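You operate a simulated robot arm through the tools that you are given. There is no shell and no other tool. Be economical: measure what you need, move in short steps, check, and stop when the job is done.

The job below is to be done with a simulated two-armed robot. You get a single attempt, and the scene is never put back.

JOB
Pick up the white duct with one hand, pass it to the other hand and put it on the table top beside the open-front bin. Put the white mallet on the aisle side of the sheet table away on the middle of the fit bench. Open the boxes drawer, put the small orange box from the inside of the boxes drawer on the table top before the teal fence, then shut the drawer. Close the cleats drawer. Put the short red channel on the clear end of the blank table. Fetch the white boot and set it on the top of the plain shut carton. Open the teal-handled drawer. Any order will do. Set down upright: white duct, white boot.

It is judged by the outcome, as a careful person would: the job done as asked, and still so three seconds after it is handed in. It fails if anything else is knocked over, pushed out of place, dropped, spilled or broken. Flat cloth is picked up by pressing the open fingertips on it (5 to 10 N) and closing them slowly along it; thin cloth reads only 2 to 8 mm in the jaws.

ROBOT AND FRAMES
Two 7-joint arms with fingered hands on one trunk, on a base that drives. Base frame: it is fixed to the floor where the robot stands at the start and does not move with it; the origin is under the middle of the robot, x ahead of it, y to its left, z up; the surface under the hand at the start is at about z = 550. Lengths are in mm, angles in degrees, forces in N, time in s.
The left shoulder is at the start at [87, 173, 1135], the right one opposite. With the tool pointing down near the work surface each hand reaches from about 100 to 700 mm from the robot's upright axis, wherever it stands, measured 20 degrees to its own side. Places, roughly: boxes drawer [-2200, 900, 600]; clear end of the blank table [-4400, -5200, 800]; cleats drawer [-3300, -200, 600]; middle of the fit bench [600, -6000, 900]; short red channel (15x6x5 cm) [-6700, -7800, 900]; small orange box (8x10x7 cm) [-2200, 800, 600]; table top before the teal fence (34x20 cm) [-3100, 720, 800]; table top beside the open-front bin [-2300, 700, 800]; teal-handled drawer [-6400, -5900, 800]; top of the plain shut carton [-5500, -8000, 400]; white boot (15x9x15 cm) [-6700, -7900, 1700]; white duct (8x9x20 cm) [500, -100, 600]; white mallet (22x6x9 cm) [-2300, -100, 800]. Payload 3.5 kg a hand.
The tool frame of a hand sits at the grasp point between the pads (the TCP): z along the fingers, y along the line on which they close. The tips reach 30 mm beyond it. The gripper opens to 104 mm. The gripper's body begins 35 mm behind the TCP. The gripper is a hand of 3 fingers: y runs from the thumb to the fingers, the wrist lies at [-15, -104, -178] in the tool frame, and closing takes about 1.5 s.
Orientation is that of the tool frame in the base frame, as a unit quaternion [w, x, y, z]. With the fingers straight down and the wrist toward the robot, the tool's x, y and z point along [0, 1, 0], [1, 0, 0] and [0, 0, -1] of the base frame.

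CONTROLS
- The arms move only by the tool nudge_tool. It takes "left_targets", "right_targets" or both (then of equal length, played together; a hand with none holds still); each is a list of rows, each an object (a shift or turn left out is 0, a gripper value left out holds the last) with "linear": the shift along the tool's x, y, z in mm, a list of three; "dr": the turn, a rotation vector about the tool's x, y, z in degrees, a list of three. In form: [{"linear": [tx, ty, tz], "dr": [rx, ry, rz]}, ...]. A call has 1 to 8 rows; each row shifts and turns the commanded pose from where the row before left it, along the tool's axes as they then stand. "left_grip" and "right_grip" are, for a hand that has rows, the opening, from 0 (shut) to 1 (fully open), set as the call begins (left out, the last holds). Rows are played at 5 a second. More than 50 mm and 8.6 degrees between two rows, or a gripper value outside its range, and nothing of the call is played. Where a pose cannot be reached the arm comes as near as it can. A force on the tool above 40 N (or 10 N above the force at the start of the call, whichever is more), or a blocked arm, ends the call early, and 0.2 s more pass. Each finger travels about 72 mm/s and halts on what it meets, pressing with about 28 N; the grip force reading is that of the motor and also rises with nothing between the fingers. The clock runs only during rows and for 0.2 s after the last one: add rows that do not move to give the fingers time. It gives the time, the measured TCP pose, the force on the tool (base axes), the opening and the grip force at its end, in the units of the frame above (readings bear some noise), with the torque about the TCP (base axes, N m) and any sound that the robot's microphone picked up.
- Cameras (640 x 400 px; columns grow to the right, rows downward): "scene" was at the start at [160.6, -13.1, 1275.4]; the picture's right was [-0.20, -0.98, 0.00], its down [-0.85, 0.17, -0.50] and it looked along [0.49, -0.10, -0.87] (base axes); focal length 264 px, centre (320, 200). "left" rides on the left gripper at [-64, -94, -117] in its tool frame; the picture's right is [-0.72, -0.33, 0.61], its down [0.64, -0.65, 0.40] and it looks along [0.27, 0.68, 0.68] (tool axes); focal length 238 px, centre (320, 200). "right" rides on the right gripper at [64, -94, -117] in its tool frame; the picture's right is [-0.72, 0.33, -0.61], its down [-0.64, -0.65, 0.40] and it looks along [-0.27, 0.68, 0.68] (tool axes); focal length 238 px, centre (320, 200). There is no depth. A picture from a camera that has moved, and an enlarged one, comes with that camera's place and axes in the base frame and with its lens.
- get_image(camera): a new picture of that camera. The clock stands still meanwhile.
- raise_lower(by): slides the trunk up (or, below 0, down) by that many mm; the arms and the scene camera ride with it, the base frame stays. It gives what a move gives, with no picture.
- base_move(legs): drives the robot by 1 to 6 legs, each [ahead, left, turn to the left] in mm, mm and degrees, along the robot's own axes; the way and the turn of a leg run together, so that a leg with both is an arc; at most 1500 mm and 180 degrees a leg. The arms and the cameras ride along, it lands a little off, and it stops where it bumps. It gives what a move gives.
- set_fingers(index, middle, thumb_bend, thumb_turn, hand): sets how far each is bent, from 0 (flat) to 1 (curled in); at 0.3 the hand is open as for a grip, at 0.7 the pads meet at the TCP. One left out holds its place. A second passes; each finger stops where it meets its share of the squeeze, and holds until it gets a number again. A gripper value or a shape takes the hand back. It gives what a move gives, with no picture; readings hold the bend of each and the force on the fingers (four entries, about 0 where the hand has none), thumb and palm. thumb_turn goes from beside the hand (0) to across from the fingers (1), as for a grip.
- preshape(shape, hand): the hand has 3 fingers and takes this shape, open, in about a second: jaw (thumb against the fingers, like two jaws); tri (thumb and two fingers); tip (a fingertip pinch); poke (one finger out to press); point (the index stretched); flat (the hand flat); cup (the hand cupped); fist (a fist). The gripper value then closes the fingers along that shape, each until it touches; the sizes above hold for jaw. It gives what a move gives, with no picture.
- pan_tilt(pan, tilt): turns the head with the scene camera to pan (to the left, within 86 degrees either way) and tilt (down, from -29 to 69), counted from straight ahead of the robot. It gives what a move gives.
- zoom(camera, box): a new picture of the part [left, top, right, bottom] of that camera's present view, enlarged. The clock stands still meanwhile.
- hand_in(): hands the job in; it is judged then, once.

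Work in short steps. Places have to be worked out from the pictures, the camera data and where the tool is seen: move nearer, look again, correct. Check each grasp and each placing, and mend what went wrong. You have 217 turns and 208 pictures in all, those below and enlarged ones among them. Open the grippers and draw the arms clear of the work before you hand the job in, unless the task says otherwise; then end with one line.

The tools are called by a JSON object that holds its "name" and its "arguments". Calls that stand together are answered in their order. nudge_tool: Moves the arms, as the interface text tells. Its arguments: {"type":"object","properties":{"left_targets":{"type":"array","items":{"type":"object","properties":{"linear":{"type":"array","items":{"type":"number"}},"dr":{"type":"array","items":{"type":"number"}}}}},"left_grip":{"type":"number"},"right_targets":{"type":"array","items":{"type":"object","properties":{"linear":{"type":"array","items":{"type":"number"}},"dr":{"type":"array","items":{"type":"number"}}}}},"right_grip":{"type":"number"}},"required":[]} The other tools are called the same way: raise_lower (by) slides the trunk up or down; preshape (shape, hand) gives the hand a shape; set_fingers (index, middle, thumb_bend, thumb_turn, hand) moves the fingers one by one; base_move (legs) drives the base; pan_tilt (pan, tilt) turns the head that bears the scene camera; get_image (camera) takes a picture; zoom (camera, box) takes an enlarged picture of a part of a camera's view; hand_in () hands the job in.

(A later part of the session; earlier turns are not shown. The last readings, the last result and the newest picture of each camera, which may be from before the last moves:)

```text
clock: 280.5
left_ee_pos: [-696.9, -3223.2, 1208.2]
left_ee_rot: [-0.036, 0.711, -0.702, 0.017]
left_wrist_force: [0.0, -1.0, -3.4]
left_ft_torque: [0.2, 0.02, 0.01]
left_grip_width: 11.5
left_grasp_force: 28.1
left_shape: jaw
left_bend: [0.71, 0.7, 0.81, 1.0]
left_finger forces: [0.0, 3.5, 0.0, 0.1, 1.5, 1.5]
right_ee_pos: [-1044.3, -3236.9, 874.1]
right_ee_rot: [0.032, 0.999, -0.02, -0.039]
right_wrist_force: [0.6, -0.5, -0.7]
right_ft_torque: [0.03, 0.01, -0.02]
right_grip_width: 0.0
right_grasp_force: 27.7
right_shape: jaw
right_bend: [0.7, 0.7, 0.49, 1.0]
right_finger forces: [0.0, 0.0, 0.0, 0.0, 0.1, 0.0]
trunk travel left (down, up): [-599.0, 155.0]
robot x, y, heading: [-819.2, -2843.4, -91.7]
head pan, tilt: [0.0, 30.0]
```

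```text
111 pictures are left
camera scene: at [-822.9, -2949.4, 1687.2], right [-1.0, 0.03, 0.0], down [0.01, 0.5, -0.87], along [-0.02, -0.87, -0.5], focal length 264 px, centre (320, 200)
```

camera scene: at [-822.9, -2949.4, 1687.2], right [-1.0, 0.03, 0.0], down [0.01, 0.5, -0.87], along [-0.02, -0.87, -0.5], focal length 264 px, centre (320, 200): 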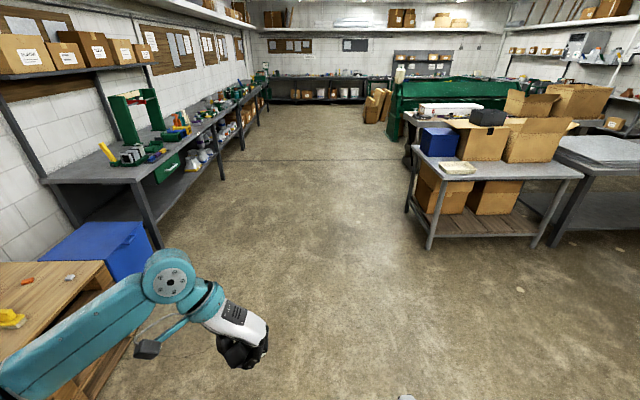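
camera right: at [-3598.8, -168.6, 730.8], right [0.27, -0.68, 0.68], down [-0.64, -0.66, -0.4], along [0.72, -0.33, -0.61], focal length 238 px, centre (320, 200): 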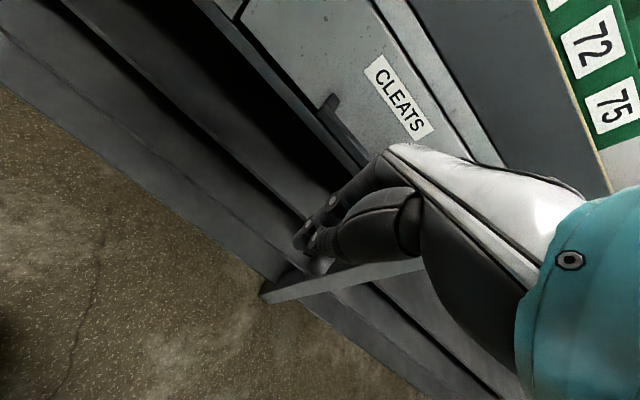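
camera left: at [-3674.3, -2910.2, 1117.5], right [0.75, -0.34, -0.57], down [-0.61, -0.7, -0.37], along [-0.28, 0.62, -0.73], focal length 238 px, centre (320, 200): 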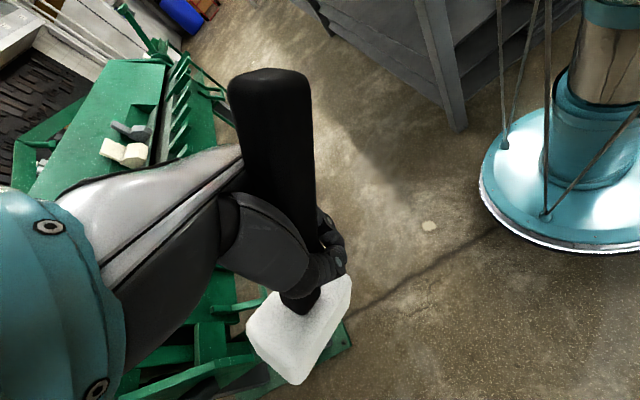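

The leg was slightly too long, so I'll split it.

{"name": "base_move", "arguments": {"legs": [[1000, 150, 1.6], [1050, 150, 0], [1000, 50, 0], [0, 0, 90]]}}

{"name": "get_image", "arguments": {"camera": "scene"}}

```text
clock: 299.5
left_ee_pos: [-85.8, -5762.9, 1210.0]
left_ee_rot: [-0.036, 0.999, 0.036, -0.013]
left_wrist_force: [-0.9, -0.3, -3.1]
left_ft_torque: [-0.06, 0.16, 0.01]
left_grip_width: 11.6
left_grasp_force: 28.4
left_shape: jaw
left_bend: [0.71, 0.7, 0.81, 1.0]
left_finger forces: [0.0, 3.5, 0.0, 0.0, 1.4, 1.5]
right_ee_pos: [-53.0, -6108.0, 875.0]
right_ee_rot: [0.051, 0.7, 0.713, -0.004]
right_wrist_force: [0.2, -0.4, 0.0]
right_ft_torque: [0.01, 0.01, 0.01]
right_grip_width: 0.0
right_grasp_force: 27.9
right_shape: jaw
right_bend: [0.7, 0.7, 0.49, 1.0]
right_finger forces: [0.0, 0.0, 0.0, 0.0, 0.0, 0.0]
trunk travel left (down, up): [-599.0, 155.0]
robot x, y, heading: [-454.8, -5905.7, 1.9]
head pan, tilt: [0.0, 30.0]
```

```text
110 pictures are left
camera scene: at [-353.2, -5902.4, 1687.1], right [0.03, -1.0, 0.0], down [-0.5, -0.01, -0.87], along [0.87, 0.03, -0.5], focal length 264 px, centre (320, 200)
```

scene: 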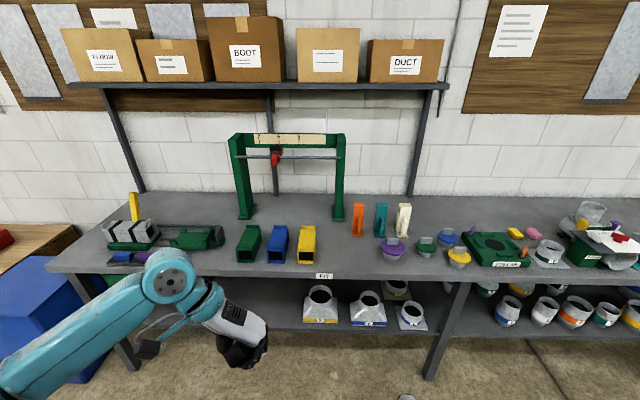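

The FIT label marks the bench middle. The clear gap between the yellow block and the purple fitting, around [530, -5985], matches the hint. I'll raise the right arm, strafe right and move in.

{"name": "nudge_tool", "arguments": {"right_targets": [{"linear": [0, 0, -35]}, {"linear": [0, 0, -35]}, {"linear": [0, 0, -35]}, {"linear": [0, 0, -35]}, {"linear": [0, 0, -30]}, {"linear": [0, 0, 0]}]}}

{"name": "base_move", "arguments": {"legs": [[0, -230, -1.9], [400, 0, 0]]}}

{"name": "pan_tilt", "arguments": {"pan": 8, "tilt": 42}}

{"name": "get_image", "arguments": {"camera": "scene"}}

{"name": "get_image", "arguments": {"camera": "left"}}

```text
clock: 300.9
left_ee_pos: [-85.9, -5762.5, 1208.7]
left_ee_rot: [-0.038, 0.999, 0.035, -0.014]
left_wrist_force: [0.5, 0.8, -3.2]
left_ft_torque: [-0.06, 0.18, 0.02]
left_grip_width: 11.4
left_grasp_force: 28.5
left_shape: jaw
left_bend: [0.71, 0.7, 0.81, 1.0]
left_finger forces: [0.0, 3.4, 0.0, 0.0, 1.3, 1.5]
right_ee_pos: [-55.6, -6116.0, 1048.1]
right_ee_rot: [0.073, 0.698, 0.712, -0.015]
right_wrist_force: [-0.6, -0.6, -0.6]
right_ft_torque: [0.0, -0.01, 0.02]
right_grip_width: 0.0
right_grasp_force: 28.2
right_shape: jaw
right_bend: [0.7, 0.7, 0.49, 1.0]
right_finger forces: [0.1, 0.0, 0.0, 0.0, 0.1, 0.0]
trunk travel left (down, up): [-599.0, 155.0]
robot x, y, heading: [-456.1, -5903.1, 1.9]
head pan, tilt: [0.0, 30.0]
```

```text
clock: 304.7
left_ee_pos: [319.9, -6007.6, 1209.2]
left_ee_rot: [-0.038, 0.999, 0.019, -0.013]
left_wrist_force: [0.2, 0.3, -2.3]
left_ft_torque: [-0.05, 0.2, 0.02]
left_grip_width: 11.8
left_grasp_force: 27.7
left_shape: jaw
left_bend: [0.71, 0.7, 0.81, 1.0]
left_finger forces: [0.0, 3.6, 0.0, 0.1, 1.4, 1.5]
right_ee_pos: [330.2, -6359.9, 1042.7]
right_ee_rot: [0.068, 0.707, 0.703, -0.022]
right_wrist_force: [-0.7, -1.2, 0.0]
right_ft_torque: [0.01, 0.0, 0.0]
right_grip_width: 0.0
right_grasp_force: 28.5
right_shape: jaw
right_bend: [0.7, 0.7, 0.49, 1.0]
right_finger forces: [0.1, 0.0, 0.0, 0.0, 0.0, 0.0]
trunk travel left (down, up): [-599.0, 155.0]
robot x, y, heading: [-55.3, -6139.2, -0.3]
head pan, tilt: [0.0, 30.0]
```

```text
clock: 305.4
left_ee_pos: [318.4, -6006.8, 1208.8]
left_ee_rot: [-0.038, 0.999, 0.018, -0.013]
left_wrist_force: [-0.7, 0.4, -3.7]
left_ft_torque: [-0.02, 0.19, 0.01]
left_grip_width: 11.4
left_grasp_force: 27.8
left_shape: jaw
left_bend: [0.71, 0.7, 0.81, 1.0]
left_finger forces: [0.1, 3.6, 0.0, 0.0, 1.4, 1.7]
right_ee_pos: [329.5, -6361.3, 1042.0]
right_ee_rot: [0.069, 0.707, 0.704, -0.023]
right_wrist_force: [0.3, -0.2, 0.5]
right_ft_torque: [0.02, 0.02, 0.0]
right_grip_width: 0.0
right_grasp_force: 28.0
right_shape: jaw
right_bend: [0.7, 0.7, 0.49, 1.0]
right_finger forces: [0.0, 0.0, 0.1, 0.0, 0.1, 0.0]
trunk travel left (down, up): [-599.0, 155.0]
robot x, y, heading: [-53.1, -6140.6, -0.1]
head pan, tilt: [8.0, 42.0]
```

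```text
109 pictures are left
camera scene: at [39.5, -6127.5, 1668.8], right [0.14, -0.99, 0.0], down [-0.66, -0.09, -0.74], along [0.74, 0.1, -0.67], focal length 264 px, centre (320, 200)
```

scene: 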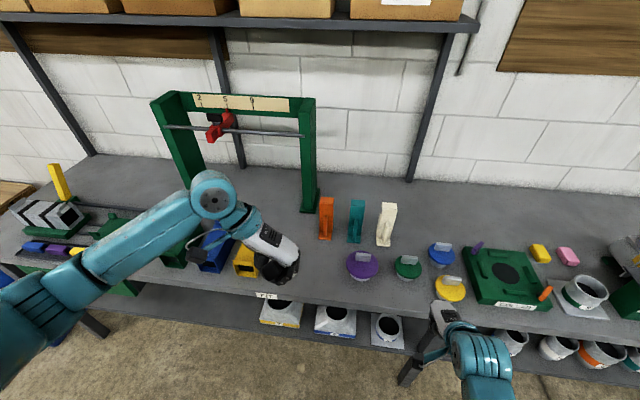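

```text
108 pictures are left
camera left: at [254.7, -5925.2, 1333.6], right [-0.75, 0.34, -0.57], down [0.61, 0.7, -0.37], along [0.27, -0.62, -0.73], focal length 238 px, centre (320, 200)
```

left: 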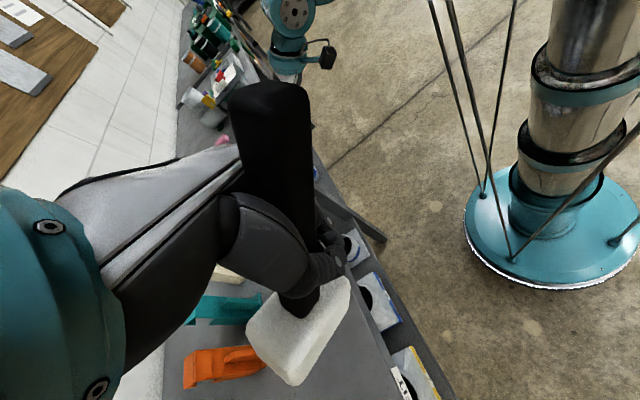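

The mallet hangs head-down about 58°. The gap spans y≈-5847 to -6148. I'll move in to x≈550 and lower partway; pressing the head onto the bench should level it.

{"name": "base_move", "arguments": {"legs": [[135, 0, 0]]}}

{"name": "nudge_tool", "arguments": {"left_targets": [{"linear": [33, 0, 15]}, {"linear": [33, 0, 25]}, {"linear": [33, 0, 30]}, {"linear": [0, 0, 30]}, {"linear": [0, 0, 30]}, {"linear": [0, 0, 20]}, {"linear": [0, 0, 0]}]}}

{"name": "get_image", "arguments": {"camera": "left"}}

{"name": "get_image", "arguments": {"camera": "scene"}}

```text
clock: 306.7
left_ee_pos: [452.2, -6007.0, 1208.9]
left_ee_rot: [-0.037, 0.999, 0.018, -0.013]
left_wrist_force: [-0.9, -0.5, -3.5]
left_ft_torque: [-0.07, 0.16, 0.03]
left_grip_width: 12.0
left_grasp_force: 28.0
left_shape: jaw
left_bend: [0.71, 0.7, 0.81, 1.0]
left_finger forces: [0.0, 3.6, 0.0, 0.1, 1.4, 1.6]
right_ee_pos: [464.1, -6360.8, 1041.5]
right_ee_rot: [0.069, 0.706, 0.704, -0.022]
right_wrist_force: [-0.7, 0.4, -0.7]
right_ft_torque: [0.02, 0.01, -0.04]
right_grip_width: 0.0
right_grasp_force: 28.4
right_shape: jaw
right_bend: [0.7, 0.7, 0.49, 1.0]
right_finger forces: [0.0, 0.0, 0.1, 0.1, 0.1, 0.0]
trunk travel left (down, up): [-599.0, 155.0]
robot x, y, heading: [78.7, -6138.9, -0.0]
head pan, tilt: [8.0, 42.0]
```

```text
clock: 308.3
left_ee_pos: [547.6, -5992.8, 1056.3]
left_ee_rot: [-0.038, 0.999, 0.019, -0.013]
left_wrist_force: [-0.2, 0.6, -2.5]
left_ft_torque: [-0.06, 0.19, 0.0]
left_grip_width: 11.7
left_grasp_force: 28.4
left_shape: jaw
left_bend: [0.71, 0.7, 0.81, 1.0]
left_finger forces: [0.0, 3.7, 0.0, 0.1, 1.5, 1.4]
right_ee_pos: [464.8, -6360.4, 1041.2]
right_ee_rot: [0.069, 0.706, 0.704, -0.024]
right_wrist_force: [0.1, -0.3, 0.2]
right_ft_torque: [0.01, -0.02, -0.02]
right_grip_width: 0.0
right_grasp_force: 28.2
right_shape: jaw
right_bend: [0.7, 0.7, 0.49, 1.0]
right_finger forces: [0.1, 0.0, 0.0, 0.0, 0.0, 0.0]
trunk travel left (down, up): [-599.0, 155.0]
robot x, y, heading: [81.5, -6138.4, -0.2]
head pan, tilt: [8.0, 42.0]
```

```text
107 pictures are left
camera left: at [483.9, -5910.3, 1181.3], right [-0.75, 0.34, -0.57], down [0.6, 0.71, -0.37], along [0.27, -0.62, -0.73], focal length 238 px, centre (320, 200)
```

left: 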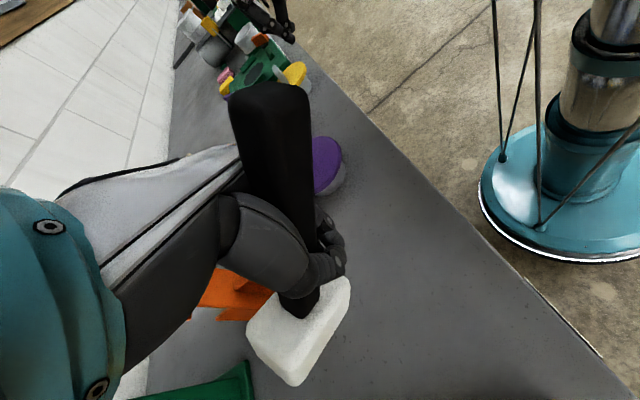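

```text
106 pictures are left
camera scene: at [174.0, -6127.6, 1668.8], right [0.14, -0.99, 0.0], down [-0.66, -0.09, -0.74], along [0.74, 0.1, -0.67], focal length 264 px, centre (320, 200)
```

scene: 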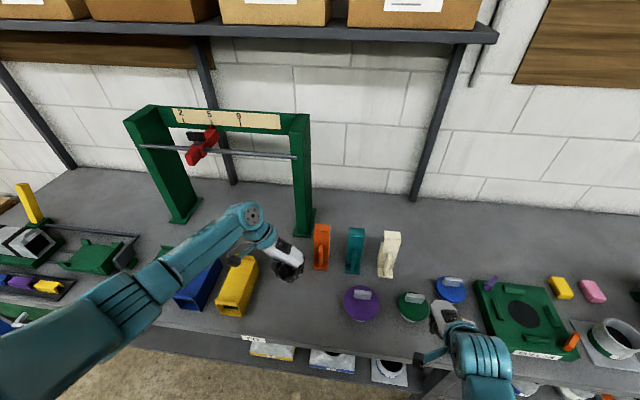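

The space below is clear. I'll lower until the head touches.

{"name": "nudge_tool", "arguments": {"left_targets": [{"linear": [0, 0, 14]}, {"linear": [0, 0, 12]}, {"linear": [0, 0, 10]}, {"linear": [0, 0, 8]}, {"linear": [0, 0, 8]}, {"linear": [0, 0, 8]}, {"linear": [0, 0, 8]}]}}

{"name": "get_image", "arguments": {"camera": "left"}}

```text
clock: 309.9
left_ee_pos: [547.2, -5987.7, 988.8]
left_ee_rot: [-0.037, 0.999, 0.019, -0.013]
left_wrist_force: [-0.2, 0.8, -2.1]
left_ft_torque: [-0.03, 0.2, 0.01]
left_grip_width: 11.6
left_grasp_force: 27.8
left_shape: jaw
left_bend: [0.71, 0.7, 0.81, 1.0]
left_finger forces: [0.0, 3.6, 0.1, 0.1, 1.5, 1.7]
right_ee_pos: [464.6, -6360.9, 1041.8]
right_ee_rot: [0.068, 0.706, 0.704, -0.023]
right_wrist_force: [-0.1, 0.1, -1.0]
right_ft_torque: [-0.02, 0.01, 0.01]
right_grip_width: 0.2
right_grasp_force: 28.1
right_shape: jaw
right_bend: [0.7, 0.7, 0.49, 1.0]
right_finger forces: [0.1, 0.0, 0.0, 0.1, 0.0, 0.1]
trunk travel left (down, up): [-599.0, 155.0]
robot x, y, heading: [79.8, -6142.7, -0.4]
head pan, tilt: [8.0, 42.0]
```

```text
105 pictures are left
camera left: at [481.9, -5905.5, 1113.6], right [-0.75, 0.34, -0.57], down [0.61, 0.71, -0.37], along [0.27, -0.62, -0.73], focal length 238 px, centre (320, 200)
```

left: 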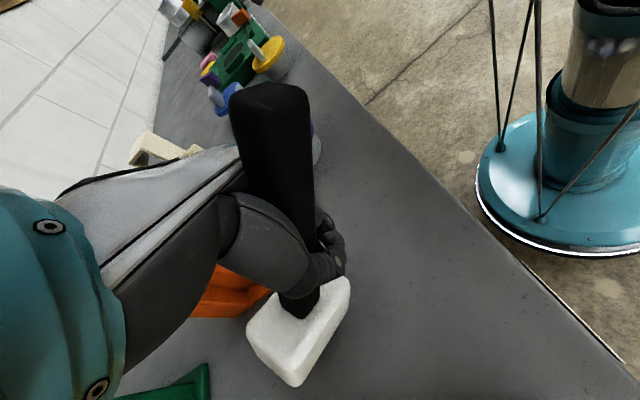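

{"name": "nudge_tool", "arguments": {"left_targets": [{"linear": [0, 0, 8]}, {"linear": [0, 0, 8]}, {"linear": [0, 0, 8]}, {"linear": [0, 0, 8]}, {"linear": [0, 0, 8]}, {"linear": [0, 0, 8]}, {"linear": [0, 0, 8]}]}}

{"name": "get_image", "arguments": {"camera": "left"}}

```text
clock: 311.5
left_ee_pos: [526.6, -5987.7, 940.5]
left_ee_rot: [-0.037, 0.999, 0.018, -0.013]
left_wrist_force: [-0.2, 0.3, -0.5]
left_ft_torque: [-0.02, -0.01, 0.0]
left_grip_width: 11.8
left_grasp_force: 27.9
left_shape: jaw
left_bend: [0.71, 0.7, 0.81, 1.0]
left_finger forces: [0.0, 0.1, 0.0, 0.0, 0.2, 0.1]
left hand out of reach, approached as far as the arm can: row 4, 5, 6, 7
right_ee_pos: [463.8, -6359.7, 1042.1]
right_ee_rot: [0.069, 0.706, 0.705, -0.023]
right_wrist_force: [-0.1, -0.3, -0.4]
right_ft_torque: [-0.01, 0.01, -0.03]
right_grip_width: 0.2
right_grasp_force: 27.9
right_shape: jaw
right_bend: [0.7, 0.7, 0.49, 1.0]
right_finger forces: [0.1, 0.0, 0.1, 0.0, 0.1, 0.0]
trunk travel left (down, up): [-599.0, 155.0]
robot x, y, heading: [80.2, -6138.7, -0.3]
head pan, tilt: [8.0, 42.0]
```

```text
104 pictures are left
camera left: at [462.3, -5904.9, 1065.1], right [-0.75, 0.34, -0.57], down [0.61, 0.71, -0.37], along [0.28, -0.62, -0.73], focal length 238 px, centre (320, 200)
```

left: 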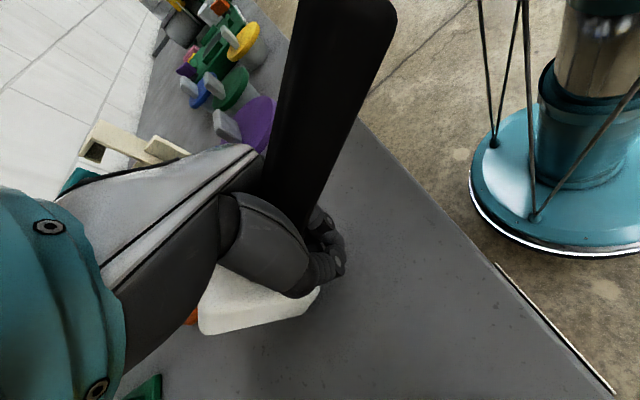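

The head now rests on the bench and the mallet is leveling (about 43°). I'll raise the right arm to keep it clear and continue down with the trunk.

{"name": "nudge_tool", "arguments": {"right_targets": [{"linear": [0, 0, -30]}, {"linear": [0, 0, -30]}, {"linear": [0, 0, 0]}]}}

{"name": "raise_lower", "arguments": {"by": -25}}

{"name": "get_image", "arguments": {"camera": "left"}}

```text
clock: 312.3
left_ee_pos: [527.8, -5987.8, 940.4]
left_ee_rot: [-0.038, 0.999, 0.018, -0.012]
left_wrist_force: [0.3, 0.0, 0.0]
left_ft_torque: [-0.01, -0.02, 0.03]
left_grip_width: 11.7
left_grasp_force: 28.3
left_shape: jaw
left_bend: [0.71, 0.7, 0.81, 1.0]
left_finger forces: [0.3, 0.0, 0.0, 0.1, 0.2, 0.0]
right_ee_pos: [458.8, -6357.3, 1099.8]
right_ee_rot: [0.073, 0.705, 0.705, -0.03]
right_wrist_force: [-0.2, -0.1, 0.2]
right_ft_torque: [-0.04, -0.02, 0.0]
right_grip_width: 0.0
right_grasp_force: 27.5
right_shape: jaw
right_bend: [0.7, 0.7, 0.49, 1.0]
right_finger forces: [0.0, 0.0, 0.1, 0.0, 0.1, 0.0]
trunk travel left (down, up): [-599.0, 155.0]
robot x, y, heading: [78.6, -6136.2, -0.1]
head pan, tilt: [8.0, 42.0]
```

```text
clock: 313.0
left_ee_pos: [526.7, -5987.7, 915.7]
left_ee_rot: [-0.037, 0.999, 0.019, -0.013]
left_wrist_force: [-2.2, -0.5, 1.5]
left_ft_torque: [-0.02, 0.0, -0.05]
left_grip_width: 11.7
left_grasp_force: 28.3
left_shape: jaw
left_bend: [0.71, 0.7, 0.81, 1.0]
left_finger forces: [1.2, 2.2, 0.0, 0.0, 0.0, 0.1]
right_ee_pos: [461.2, -6351.0, 1077.3]
right_ee_rot: [0.068, 0.706, 0.704, -0.021]
right_wrist_force: [0.5, 0.7, 0.7]
right_ft_torque: [-0.01, 0.0, 0.01]
right_grip_width: 0.0
right_grasp_force: 27.3
right_shape: jaw
right_bend: [0.7, 0.7, 0.49, 1.0]
right_finger forces: [0.0, 0.1, 0.0, 0.0, 0.1, 0.0]
trunk travel left (down, up): [-574.0, 180.0]
robot x, y, heading: [74.6, -6139.1, 0.0]
head pan, tilt: [8.0, 42.0]
```

```text
103 pictures are left
camera left: at [462.5, -5905.2, 1040.4], right [-0.75, 0.34, -0.57], down [0.61, 0.7, -0.37], along [0.27, -0.62, -0.73], focal length 238 px, centre (320, 200)
```

left: 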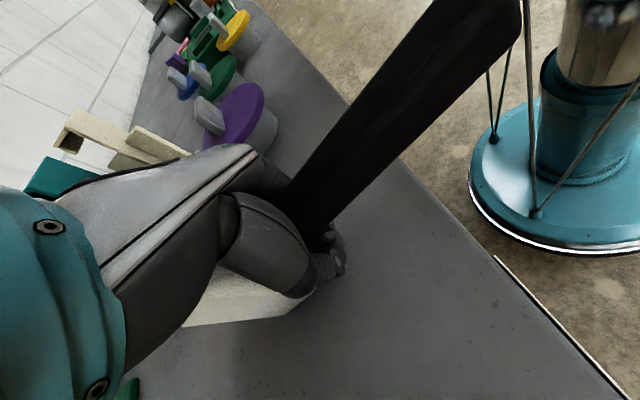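

It keeps leveling. I'll go down another 14 mm.

{"name": "raise_lower", "arguments": {"by": -14}}

{"name": "get_image", "arguments": {"camera": "left"}}

```text
clock: 313.6
left_ee_pos: [528.7, -5989.9, 907.8]
left_ee_rot: [-0.032, 0.999, 0.019, -0.013]
left_wrist_force: [-9.4, -0.2, 22.7]
left_ft_torque: [0.14, 0.3, 0.01]
left_grip_width: 12.3
left_grasp_force: 28.4
left_shape: jaw
left_bend: [0.71, 0.7, 0.81, 1.0]
left_finger forces: [1.2, 1.8, 0.0, 0.0, 0.0, 0.2]
right_ee_pos: [460.0, -6351.5, 1061.9]
right_ee_rot: [0.07, 0.705, 0.705, -0.022]
right_wrist_force: [0.1, 0.2, 0.3]
right_ft_torque: [-0.02, 0.01, -0.05]
right_grip_width: 0.1
right_grasp_force: 28.1
right_shape: jaw
right_bend: [0.7, 0.7, 0.49, 1.0]
right_finger forces: [0.0, 0.0, 0.2, 0.1, 0.0, 0.0]
trunk travel left (down, up): [-560.0, 194.0]
robot x, y, heading: [80.8, -6142.0, 0.1]
head pan, tilt: [8.0, 42.0]
stopped: the force on the tool passed its limit at 41 N (the readings are from after the stop); the commanded pose is now the measured one
```

```text
102 pictures are left
camera left: at [464.5, -5905.9, 1030.7], right [-0.75, 0.34, -0.57], down [0.6, 0.7, -0.38], along [0.28, -0.63, -0.73], focal length 238 px, centre (320, 200)
```

left: 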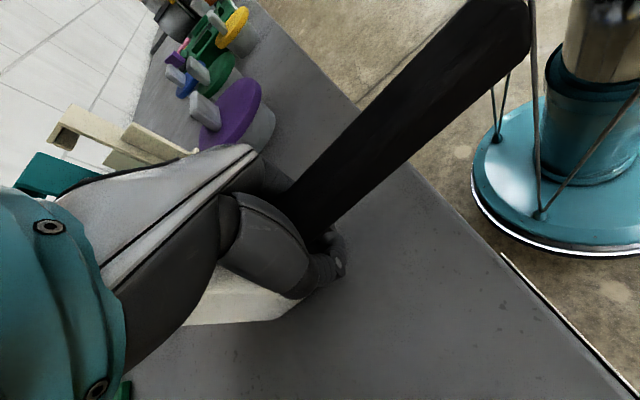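

The handle is nearly level (about 13°). I'll ease up slightly and release.

{"name": "raise_lower", "arguments": {"by": 5}}

{"name": "nudge_tool", "arguments": {"left_targets": [{"linear": [0, 0, 0]}, {"linear": [0, 0, 0]}, {"linear": [0, 0, 0]}, {"linear": [0, 0, 0]}, {"linear": [0, 0, 0]}, {"linear": [0, 0, 0]}, {"linear": [0, 0, 0]}], "left_grip": 1}}

{"name": "get_image", "arguments": {"camera": "left"}}

```text
clock: 314.1
left_ee_pos: [528.9, -5987.6, 908.8]
left_ee_rot: [-0.034, 0.999, 0.019, -0.012]
left_wrist_force: [-0.7, 0.1, -1.1]
left_ft_torque: [0.04, -0.02, -0.01]
left_grip_width: 11.6
left_grasp_force: 27.6
left_shape: jaw
left_bend: [0.71, 0.7, 0.81, 1.0]
left_finger forces: [0.6, 0.2, 0.1, 0.0, 0.0, 0.1]
right_ee_pos: [460.6, -6352.4, 1068.4]
right_ee_rot: [0.069, 0.706, 0.704, -0.023]
right_wrist_force: [0.1, -0.3, 0.4]
right_ft_torque: [0.02, -0.07, -0.01]
right_grip_width: 0.3
right_grasp_force: 28.2
right_shape: jaw
right_bend: [0.7, 0.7, 0.49, 1.0]
right_finger forces: [0.1, 0.1, 0.0, 0.0, 0.1, 0.0]
trunk travel left (down, up): [-565.0, 189.0]
robot x, y, heading: [80.6, -6139.5, -0.1]
head pan, tilt: [8.0, 42.0]
```

```text
clock: 315.8
left_ee_pos: [530.2, -5988.6, 911.9]
left_ee_rot: [-0.034, 0.999, 0.019, -0.01]
left_wrist_force: [4.1, 6.7, 29.1]
left_ft_torque: [-1.1, -0.47, 0.24]
left_grip_width: 96.8
left_grasp_force: 0.1
left_shape: jaw
left_bend: [0.3, 0.32, 0.3, 0.98]
left_finger forces: [0.6, 28.6, 0.0, 0.0, 0.0, 0.1]
right_ee_pos: [459.1, -6352.7, 1068.3]
right_ee_rot: [0.069, 0.706, 0.705, -0.022]
right_wrist_force: [0.0, 0.6, 0.1]
right_ft_torque: [-0.01, -0.01, 0.0]
right_grip_width: 0.1
right_grasp_force: 27.6
right_shape: jaw
right_bend: [0.7, 0.7, 0.49, 1.0]
right_finger forces: [0.1, 0.0, 0.0, 0.1, 0.1, 0.1]
trunk travel left (down, up): [-565.0, 189.0]
robot x, y, heading: [81.4, -6137.8, -0.1]
head pan, tilt: [8.0, 42.0]
```

```text
101 pictures are left
camera left: at [465.4, -5905.5, 1035.7], right [-0.74, 0.34, -0.58], down [0.61, 0.7, -0.37], along [0.28, -0.62, -0.73], focal length 238 px, centre (320, 200)
```

left: 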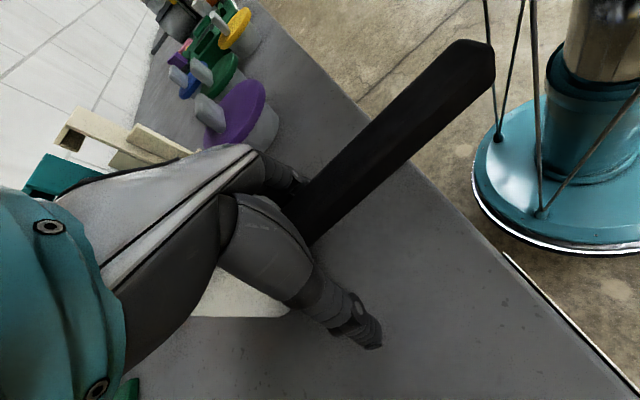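

The fingers are open, one tip pressing the bench. I'll raise straight up and look.

{"name": "raise_lower", "arguments": {"by": 120}}

{"name": "get_image", "arguments": {"camera": "left"}}

{"name": "get_image", "arguments": {"camera": "scene"}}

```text
clock: 317.2
left_ee_pos: [530.2, -5988.5, 1029.5]
left_ee_rot: [-0.035, 0.999, 0.019, -0.013]
left_wrist_force: [0.0, -0.3, -0.1]
left_ft_torque: [0.01, 0.01, 0.01]
left_grip_width: 103.7
left_grasp_force: 0.1
left_shape: jaw
left_bend: [0.3, 0.3, 0.3, 0.98]
left_finger forces: [0.0, 0.0, 0.1, 0.0, 0.0, 0.0]
right_ee_pos: [460.1, -6351.9, 1186.9]
right_ee_rot: [0.068, 0.706, 0.704, -0.022]
right_wrist_force: [0.6, 0.2, -0.5]
right_ft_torque: [0.0, 0.0, -0.01]
right_grip_width: 0.1
right_grasp_force: 27.9
right_shape: jaw
right_bend: [0.7, 0.7, 0.49, 1.0]
right_finger forces: [0.1, 0.0, 0.0, 0.0, 0.1, 0.0]
trunk travel left (down, up): [-685.0, 69.0]
robot x, y, heading: [82.3, -6137.6, -0.1]
head pan, tilt: [8.0, 42.0]
```

```text
100 pictures are left
camera left: at [465.1, -5905.6, 1153.9], right [-0.75, 0.34, -0.57], down [0.6, 0.7, -0.37], along [0.28, -0.62, -0.73], focal length 238 px, centre (320, 200)
```

left: 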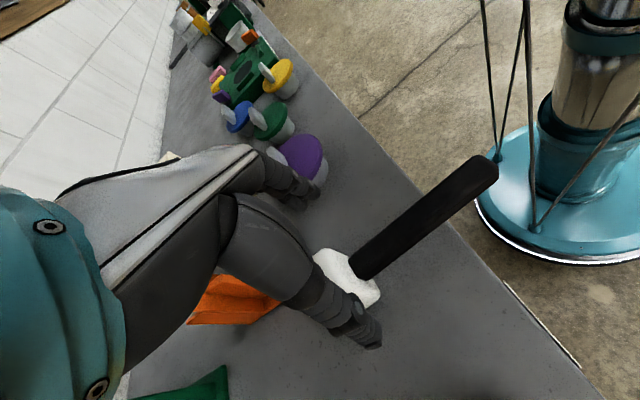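

```text
99 pictures are left
camera scene: at [171.8, -6127.8, 1754.9], right [0.14, -0.99, 0.0], down [-0.66, -0.09, -0.74], along [0.74, 0.1, -0.67], focal length 264 px, centre (320, 200)
```

scene: 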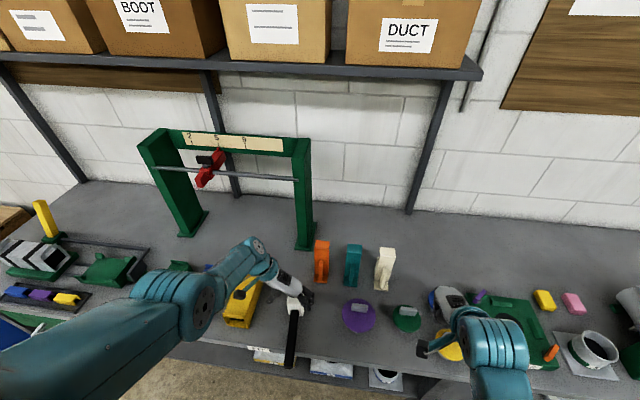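

The mallet stands on the bench, but its handle end is right at the front edge (x≈404). I'll regrip it and slide it about 70 mm further in.

{"name": "raise_lower", "arguments": {"by": -106}}

{"name": "nudge_tool", "arguments": {"left_targets": [{"linear": [0, 0, 0]}, {"linear": [0, 0, 0]}, {"linear": [0, 0, 0]}, {"linear": [0, 0, 0]}, {"linear": [0, 0, 0]}, {"linear": [0, 0, 0]}, {"linear": [0, 0, 0]}], "left_grip": 0}}

{"name": "base_move", "arguments": {"legs": [[70, 0, 0]]}}

{"name": "get_image", "arguments": {"camera": "left"}}

```text
clock: 318.6
left_ee_pos: [530.3, -5989.2, 924.9]
left_ee_rot: [-0.035, 0.999, 0.02, -0.011]
left_wrist_force: [-0.2, -0.4, -0.4]
left_ft_torque: [0.01, 0.0, 0.02]
left_grip_width: 103.4
left_grasp_force: 0.0
left_shape: jaw
left_bend: [0.3, 0.3, 0.3, 0.98]
left_finger forces: [0.1, 0.0, 0.0, 0.1, 0.1, 0.1]
right_ee_pos: [460.2, -6352.5, 1082.0]
right_ee_rot: [0.068, 0.706, 0.704, -0.023]
right_wrist_force: [0.1, 0.0, 0.6]
right_ft_torque: [0.03, 0.01, -0.01]
right_grip_width: 0.0
right_grasp_force: 27.8
right_shape: jaw
right_bend: [0.7, 0.7, 0.49, 1.0]
right_finger forces: [0.0, 0.1, 0.0, 0.0, 0.0, 0.0]
trunk travel left (down, up): [-579.0, 175.0]
robot x, y, heading: [78.4, -6138.7, -0.0]
head pan, tilt: [8.0, 42.0]
```

```text
clock: 320.2
left_ee_pos: [529.8, -5987.8, 924.4]
left_ee_rot: [-0.036, 0.999, 0.02, -0.013]
left_wrist_force: [1.0, 1.4, -0.1]
left_ft_torque: [0.07, 0.02, 0.04]
left_grip_width: 14.6
left_grasp_force: 27.9
left_shape: jaw
left_bend: [0.75, 0.61, 0.73, 1.0]
left_finger forces: [12.8, 5.5, 0.0, 0.0, 22.1, 0.0]
right_ee_pos: [461.6, -6351.2, 1081.3]
right_ee_rot: [0.068, 0.706, 0.704, -0.023]
right_wrist_force: [0.3, -1.2, 0.2]
right_ft_torque: [-0.01, 0.0, -0.02]
right_grip_width: 0.0
right_grasp_force: 27.7
right_shape: jaw
right_bend: [0.7, 0.7, 0.49, 1.0]
right_finger forces: [0.0, 0.0, 0.0, 0.0, 0.1, 0.0]
trunk travel left (down, up): [-579.0, 175.0]
robot x, y, heading: [80.7, -6137.4, 0.0]
head pan, tilt: [8.0, 42.0]
```

```text
clock: 321.2
left_ee_pos: [600.2, -5989.6, 924.4]
left_ee_rot: [-0.035, 0.999, 0.019, -0.013]
left_wrist_force: [-1.9, -1.1, -0.9]
left_ft_torque: [0.04, 0.06, -0.06]
left_grip_width: 15.1
left_grasp_force: 27.2
left_shape: jaw
left_bend: [0.75, 0.61, 0.74, 1.0]
left_finger forces: [14.0, 6.1, 0.0, 0.0, 21.4, 0.0]
right_ee_pos: [531.4, -6352.3, 1080.9]
right_ee_rot: [0.069, 0.706, 0.704, -0.023]
right_wrist_force: [0.8, -0.8, 0.3]
right_ft_torque: [-0.03, 0.03, 0.02]
right_grip_width: 0.0
right_grasp_force: 28.3
right_shape: jaw
right_bend: [0.7, 0.7, 0.49, 1.0]
right_finger forces: [0.1, 0.0, 0.1, 0.0, 0.0, 0.0]
trunk travel left (down, up): [-579.0, 175.0]
robot x, y, heading: [153.7, -6140.3, -0.2]
head pan, tilt: [8.0, 42.0]
```

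```text
98 pictures are left
camera left: at [535.4, -5905.9, 1047.8], right [-0.75, 0.34, -0.57], down [0.6, 0.7, -0.37], along [0.27, -0.62, -0.73], focal length 238 px, centre (320, 200)
```

left: 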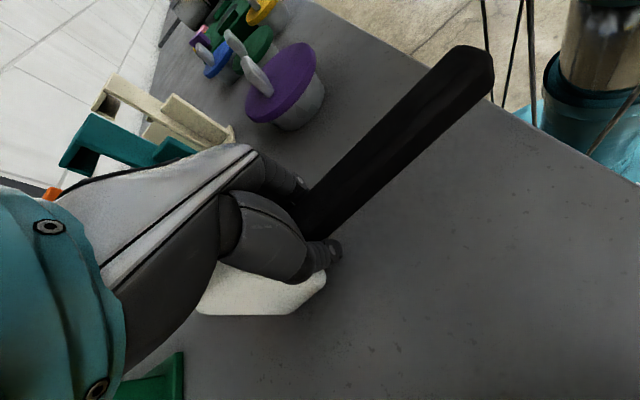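

It slid in cleanly. I'll release and raise, then check.

{"name": "nudge_tool", "arguments": {"left_targets": [{"linear": [0, 0, 0]}, {"linear": [0, 0, 0]}, {"linear": [0, 0, 0]}, {"linear": [0, 0, 0]}, {"linear": [0, 0, 0]}, {"linear": [0, 0, 0]}], "left_grip": 1}}

{"name": "raise_lower", "arguments": {"by": 160}}

{"name": "base_move", "arguments": {"legs": [[-450, 0, 0]]}}

{"name": "zoom", "arguments": {"camera": "scene", "box": [160, 180, 480, 380]}}

```text
clock: 322.6
left_ee_pos: [598.9, -5988.2, 924.5]
left_ee_rot: [-0.035, 0.999, 0.019, -0.013]
left_wrist_force: [0.4, 0.2, -1.4]
left_ft_torque: [0.01, -0.03, 0.0]
left_grip_width: 103.8
left_grasp_force: 0.1
left_shape: jaw
left_bend: [0.3, 0.3, 0.3, 0.98]
left_finger forces: [0.0, 0.1, 0.0, 0.0, 0.1, 0.0]
right_ee_pos: [529.9, -6352.8, 1079.7]
right_ee_rot: [0.069, 0.706, 0.705, -0.022]
right_wrist_force: [0.3, -0.1, -0.6]
right_ft_torque: [0.01, 0.01, 0.0]
right_grip_width: 0.1
right_grasp_force: 27.8
right_shape: jaw
right_bend: [0.7, 0.7, 0.49, 1.0]
right_finger forces: [0.0, 0.0, 0.0, 0.0, 0.0, 0.1]
trunk travel left (down, up): [-579.0, 175.0]
robot x, y, heading: [148.5, -6140.8, 0.0]
head pan, tilt: [8.0, 42.0]
```

```text
clock: 324.5
left_ee_pos: [598.4, -5988.6, 1082.3]
left_ee_rot: [-0.035, 0.999, 0.018, -0.013]
left_wrist_force: [0.5, -0.3, -0.5]
left_ft_torque: [-0.01, -0.02, -0.01]
left_grip_width: 103.8
left_grasp_force: 0.0
left_shape: jaw
left_bend: [0.3, 0.3, 0.3, 0.98]
left_finger forces: [0.0, 0.1, 0.0, 0.1, 0.1, 0.1]
right_ee_pos: [530.4, -6353.6, 1240.6]
right_ee_rot: [0.069, 0.706, 0.704, -0.023]
right_wrist_force: [0.0, -0.9, 1.1]
right_ft_torque: [0.01, 0.02, -0.01]
right_grip_width: 0.3
right_grasp_force: 27.4
right_shape: jaw
right_bend: [0.7, 0.7, 0.49, 1.0]
right_finger forces: [0.1, 0.1, 0.0, 0.0, 0.1, 0.0]
trunk travel left (down, up): [-739.0, 15.0]
robot x, y, heading: [149.4, -6140.3, -0.2]
head pan, tilt: [8.0, 42.0]
```

```text
clock: 327.2
left_ee_pos: [149.5, -5989.5, 1084.3]
left_ee_rot: [-0.035, 0.999, 0.017, -0.012]
left_wrist_force: [0.3, -0.7, -0.4]
left_ft_torque: [-0.01, -0.02, 0.02]
left_grip_width: 103.6
left_grasp_force: 0.0
left_shape: jaw
left_bend: [0.3, 0.3, 0.3, 0.98]
left_finger forces: [0.0, 0.0, 0.0, 0.0, 0.0, 0.0]
right_ee_pos: [78.7, -6350.6, 1241.3]
right_ee_rot: [0.069, 0.707, 0.703, -0.023]
right_wrist_force: [0.1, -0.3, -0.1]
right_ft_torque: [-0.02, 0.01, -0.02]
right_grip_width: 0.2
right_grasp_force: 27.8
right_shape: jaw
right_bend: [0.7, 0.7, 0.49, 1.0]
right_finger forces: [0.0, 0.0, 0.0, 0.1, 0.0, 0.0]
trunk travel left (down, up): [-739.0, 15.0]
robot x, y, heading: [-301.5, -6144.6, -0.4]
head pan, tilt: [8.0, 42.0]
```

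```text
2.00 times, centred on (320, 280) of scene
camera zoom: at [-210.1, -6126.4, 1809.0], right [0.13, -0.99, 0.0], down [-0.66, -0.09, -0.74], along [0.74, 0.1, -0.67], focal length 529 px, centre (320, 40)
```

zoom: 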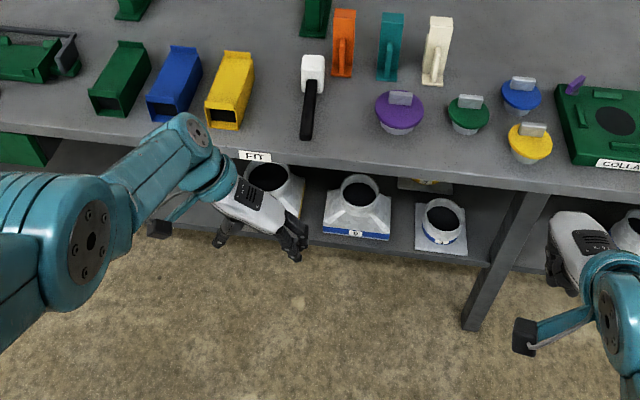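

The mallet is well placed. Next I'll turn to face -x to plan the route toward the far shelving, and un-yaw the left hand.

{"name": "nudge_tool", "arguments": {"left_targets": [{"dr": [0, 0, -8.2]}, {"dr": [0, 0, -8.2]}, {"dr": [0, 0, -8.2]}, {"dr": [0, 0, -8.2]}, {"dr": [0, 0, -8.2]}, {"dr": [0, 0, -8.2]}, {"dr": [0, 0, -8.2]}, {"dr": [0, 0, -8.2]}]}}

{"name": "base_move", "arguments": {"legs": [[-150, 0, 0], [0, 0, 180]]}}

{"name": "pan_tilt", "arguments": {"pan": 0, "tilt": 12}}

{"name": "get_image", "arguments": {"camera": "scene"}}

```text
clock: 329.0
left_ee_pos: [148.9, -5989.2, 1084.6]
left_ee_rot: [-0.035, 0.83, 0.556, 0.009]
left_wrist_force: [-0.1, 0.0, -0.4]
left_ft_torque: [0.0, 0.01, -0.01]
left_grip_width: 103.6
left_grasp_force: 0.2
left_shape: jaw
left_bend: [0.3, 0.3, 0.3, 0.98]
left_finger forces: [0.1, 0.1, 0.0, 0.0, 0.1, 0.1]
right_ee_pos: [77.1, -6352.5, 1240.3]
right_ee_rot: [0.068, 0.707, 0.703, -0.022]
right_wrist_force: [-0.3, 0.2, -0.4]
right_ft_torque: [-0.04, 0.0, 0.0]
right_grip_width: 0.0
right_grasp_force: 28.5
right_shape: jaw
right_bend: [0.7, 0.7, 0.49, 1.0]
right_finger forces: [0.1, 0.0, 0.0, 0.0, 0.0, 0.1]
trunk travel left (down, up): [-739.0, 15.0]
robot x, y, heading: [-301.2, -6140.4, -0.6]
head pan, tilt: [8.0, 42.0]
```

```text
clock: 337.8
left_ee_pos: [-900.4, -6295.0, 1084.5]
left_ee_rot: [-0.008, -0.564, 0.825, -0.036]
left_wrist_force: [0.0, 0.0, 1.1]
left_ft_torque: [0.0, 0.01, 0.02]
left_grip_width: 103.7
left_grasp_force: 0.0
left_shape: jaw
left_bend: [0.3, 0.3, 0.3, 0.98]
left_finger forces: [0.0, 0.0, 0.0, 0.0, 0.0, 0.1]
right_ee_pos: [-838.2, -5931.8, 1241.7]
right_ee_rot: [-0.022, 0.711, -0.699, -0.07]
right_wrist_force: [-0.5, -0.4, -0.1]
right_ft_torque: [0.01, 0.01, 0.0]
right_grip_width: 0.0
right_grasp_force: 27.6
right_shape: jaw
right_bend: [0.7, 0.7, 0.49, 1.0]
right_finger forces: [0.0, 0.0, 0.0, 0.0, 0.0, 0.0]
trunk travel left (down, up): [-739.0, 15.0]
robot x, y, heading: [-453.9, -6136.7, -178.7]
head pan, tilt: [8.0, 42.0]
```

```text
clock: 338.7
left_ee_pos: [-900.2, -6296.7, 1084.8]
left_ee_rot: [-0.008, -0.564, 0.825, -0.035]
left_wrist_force: [-0.2, 0.4, 0.7]
left_ft_torque: [0.01, -0.08, 0.02]
left_grip_width: 103.6
left_grasp_force: 0.2
left_shape: jaw
left_bend: [0.3, 0.3, 0.3, 0.98]
left_finger forces: [0.0, 0.1, 0.0, 0.0, 0.1, 0.1]
right_ee_pos: [-837.1, -5931.7, 1242.3]
right_ee_rot: [-0.022, 0.71, -0.7, -0.07]
right_wrist_force: [-0.5, -0.2, -0.5]
right_ft_torque: [0.01, -0.01, -0.03]
right_grip_width: 0.0
right_grasp_force: 27.5
right_shape: jaw
right_bend: [0.7, 0.7, 0.49, 1.0]
right_finger forces: [0.0, 0.1, 0.1, 0.0, 0.1, 0.0]
trunk travel left (down, up): [-739.0, 15.0]
robot x, y, heading: [-456.0, -6138.5, -179.2]
head pan, tilt: [0.0, 12.0]
```

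```text
96 pictures are left
camera scene: at [-558.2, -6138.1, 1856.3], right [-0.02, 1.0, 0.0], down [0.21, 0.0, -0.98], along [-0.98, -0.02, -0.21], focal length 264 px, centre (320, 200)
```

scene: 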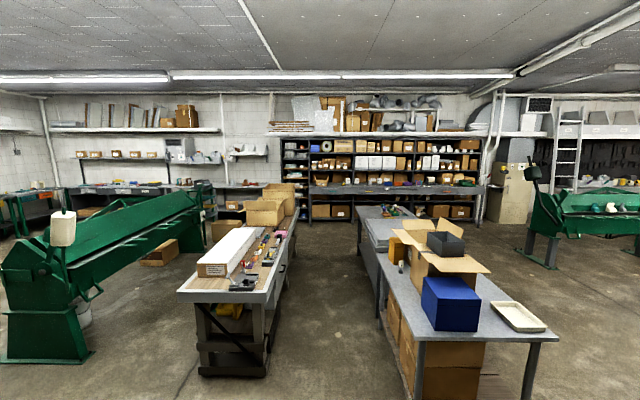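

There's a central aisle at y≈-6070 between the table rows, leading to the far shelving. I'll drive down it to about x=-5300.

{"name": "base_move", "arguments": {"legs": [[1400, -50, -0.8], [1400, -20, 0], [1400, 0, 0], [650, 0, 0]]}}

{"name": "pan_tilt", "arguments": {"pan": 0, "tilt": 28}}

{"name": "get_image", "arguments": {"camera": "scene"}}

```text
clock: 362.1
left_ee_pos: [-5747.3, -6328.6, 1084.4]
left_ee_rot: [-0.008, -0.57, 0.821, -0.036]
left_wrist_force: [0.8, 0.8, -0.4]
left_ft_torque: [0.01, -0.01, 0.0]
left_grip_width: 103.9
left_grasp_force: 0.1
left_shape: jaw
left_bend: [0.3, 0.3, 0.3, 0.98]
left_finger forces: [0.0, 0.0, 0.0, 0.0, 0.0, 0.0]
right_ee_pos: [-5689.7, -5962.1, 1241.5]
right_ee_rot: [-0.022, 0.715, -0.696, -0.069]
right_wrist_force: [0.0, 0.1, -0.6]
right_ft_torque: [-0.04, 0.03, 0.0]
right_grip_width: 0.0
right_grasp_force: 28.0
right_shape: jaw
right_bend: [0.7, 0.7, 0.49, 1.0]
right_finger forces: [0.0, 0.0, 0.1, 0.0, 0.0, 0.0]
trunk travel left (down, up): [-739.0, 15.0]
robot x, y, heading: [-5302.7, -6164.9, -178.2]
head pan, tilt: [0.0, 12.0]
```

```text
clock: 362.9
left_ee_pos: [-5747.4, -6327.4, 1083.1]
left_ee_rot: [-0.007, -0.57, 0.821, -0.036]
left_wrist_force: [1.2, 0.4, 0.6]
left_ft_torque: [-0.02, -0.01, -0.01]
left_grip_width: 103.4
left_grasp_force: 0.1
left_shape: jaw
left_bend: [0.3, 0.3, 0.3, 0.98]
left_finger forces: [0.0, 0.0, 0.1, 0.0, 0.1, 0.1]
right_ee_pos: [-5690.3, -5961.4, 1240.8]
right_ee_rot: [-0.022, 0.715, -0.695, -0.069]
right_wrist_force: [0.1, -0.5, -0.4]
right_ft_torque: [0.02, -0.02, -0.03]
right_grip_width: 0.0
right_grasp_force: 27.8
right_shape: jaw
right_bend: [0.7, 0.7, 0.49, 1.0]
right_finger forces: [0.1, 0.0, 0.0, 0.1, 0.0, 0.0]
trunk travel left (down, up): [-739.0, 15.0]
robot x, y, heading: [-5302.0, -6163.9, -178.4]
head pan, tilt: [0.0, 28.0]
```

```text
95 pictures are left
camera scene: at [-5405.7, -6166.4, 1830.5], right [-0.03, 1.0, 0.0], down [0.47, 0.01, -0.88], along [-0.88, -0.02, -0.47], focal length 264 px, centre (320, 200)
```

scene: 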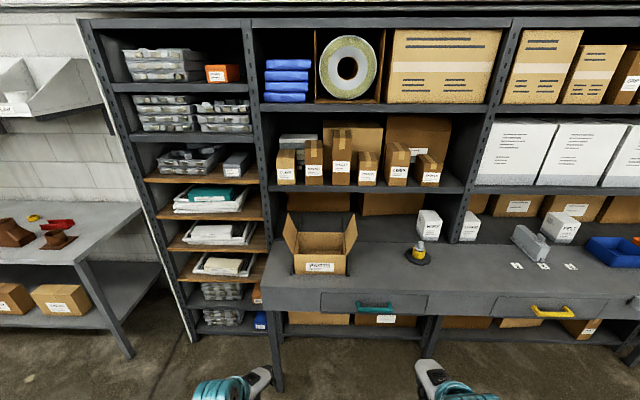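

The teal handle is near [-6270, -5930, 800]. I'll lower the trunk and move to where the right hand can take it as with the first drawer.

{"name": "raise_lower", "arguments": {"by": -300}}

{"name": "base_move", "arguments": {"legs": [[300, -90, -1.6]]}}

{"name": "pan_tilt", "arguments": {"pan": -10, "tilt": 40}}

{"name": "get_image", "arguments": {"camera": "scene"}}

{"name": "get_image", "arguments": {"camera": "right"}}

```text
clock: 365.9
left_ee_pos: [-5747.2, -6328.1, 785.1]
left_ee_rot: [-0.006, -0.57, 0.821, -0.035]
left_wrist_force: [0.1, -0.4, -0.5]
left_ft_torque: [0.03, -0.02, -0.01]
left_grip_width: 103.7
left_grasp_force: 0.0
left_shape: jaw
left_bend: [0.3, 0.3, 0.3, 0.98]
left_finger forces: [0.1, 0.0, 0.0, 0.1, 0.0, 0.0]
right_ee_pos: [-5689.9, -5963.0, 941.7]
right_ee_rot: [-0.023, 0.715, -0.695, -0.068]
right_wrist_force: [0.2, -0.5, -0.7]
right_ft_torque: [-0.02, -0.01, -0.01]
right_grip_width: 0.0
right_grasp_force: 28.2
right_shape: jaw
right_bend: [0.7, 0.7, 0.49, 1.0]
right_finger forces: [0.1, 0.0, 0.0, 0.1, 0.0, 0.0]
trunk travel left (down, up): [-439.0, 315.0]
robot x, y, heading: [-5304.3, -6167.8, -178.3]
head pan, tilt: [0.0, 28.0]
```

```text
clock: 368.0
left_ee_pos: [-6053.1, -6228.7, 782.4]
left_ee_rot: [-0.007, -0.558, 0.829, -0.036]
left_wrist_force: [-0.2, 0.3, 0.8]
left_ft_torque: [-0.01, -0.02, 0.0]
left_grip_width: 103.6
left_grasp_force: 0.1
left_shape: jaw
left_bend: [0.3, 0.3, 0.3, 0.98]
left_finger forces: [0.1, 0.1, 0.1, 0.1, 0.0, 0.0]
right_ee_pos: [-5984.4, -5865.9, 941.0]
right_ee_rot: [-0.023, 0.706, -0.705, -0.067]
right_wrist_force: [-0.1, -0.4, 0.0]
right_ft_torque: [-0.02, -0.01, -0.01]
right_grip_width: 0.0
right_grasp_force: 27.8
right_shape: jaw
right_bend: [0.7, 0.7, 0.49, 1.0]
right_finger forces: [0.1, 0.1, 0.1, 0.1, 0.0, 0.1]
trunk travel left (down, up): [-439.0, 315.0]
robot x, y, heading: [-5603.0, -6080.7, -180.0]
head pan, tilt: [0.0, 28.0]
```

```text
clock: 368.7
left_ee_pos: [-6052.5, -6228.1, 784.7]
left_ee_rot: [-0.008, -0.558, 0.829, -0.035]
left_wrist_force: [0.5, -0.9, 1.1]
left_ft_torque: [0.02, 0.0, 0.03]
left_grip_width: 103.3
left_grasp_force: 0.1
left_shape: jaw
left_bend: [0.3, 0.3, 0.3, 0.98]
left_finger forces: [0.0, 0.0, 0.0, 0.0, 0.1, 0.0]
right_ee_pos: [-5985.1, -5866.4, 940.9]
right_ee_rot: [-0.023, 0.706, -0.705, -0.068]
right_wrist_force: [-0.1, -0.4, -0.6]
right_ft_torque: [0.01, -0.02, 0.02]
right_grip_width: 0.0
right_grasp_force: 28.4
right_shape: jaw
right_bend: [0.7, 0.7, 0.49, 1.0]
right_finger forces: [0.0, 0.0, 0.0, 0.0, 0.0, 0.0]
trunk travel left (down, up): [-439.0, 315.0]
robot x, y, heading: [-5602.9, -6074.3, -179.9]
head pan, tilt: [-10.0, 40.0]
```

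```text
94 pictures are left
camera scene: at [-5719.1, -6062.6, 1511.5], right [0.17, 0.98, 0.0], down [0.63, -0.11, -0.77], along [-0.76, 0.13, -0.64], focal length 264 px, centre (320, 200)
```

scene: 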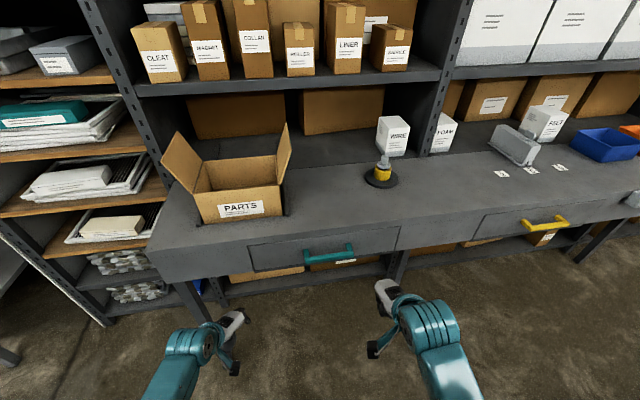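

```text
93 pictures are left
camera right: at [-5884.0, -5944.2, 1043.2], right [-0.28, 0.63, 0.72], down [0.63, 0.69, -0.36], along [-0.73, 0.35, -0.59], focal length 238 px, centre (320, 200)
```

right: 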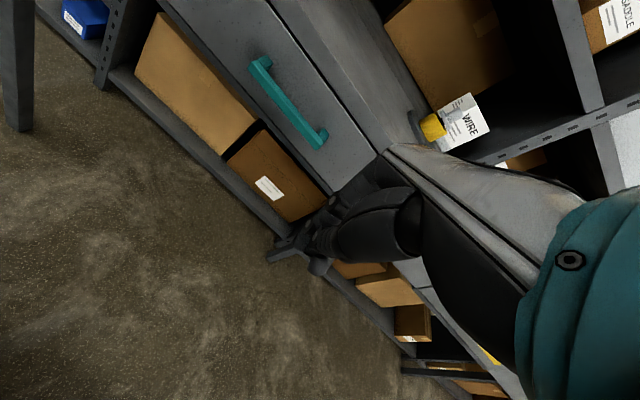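

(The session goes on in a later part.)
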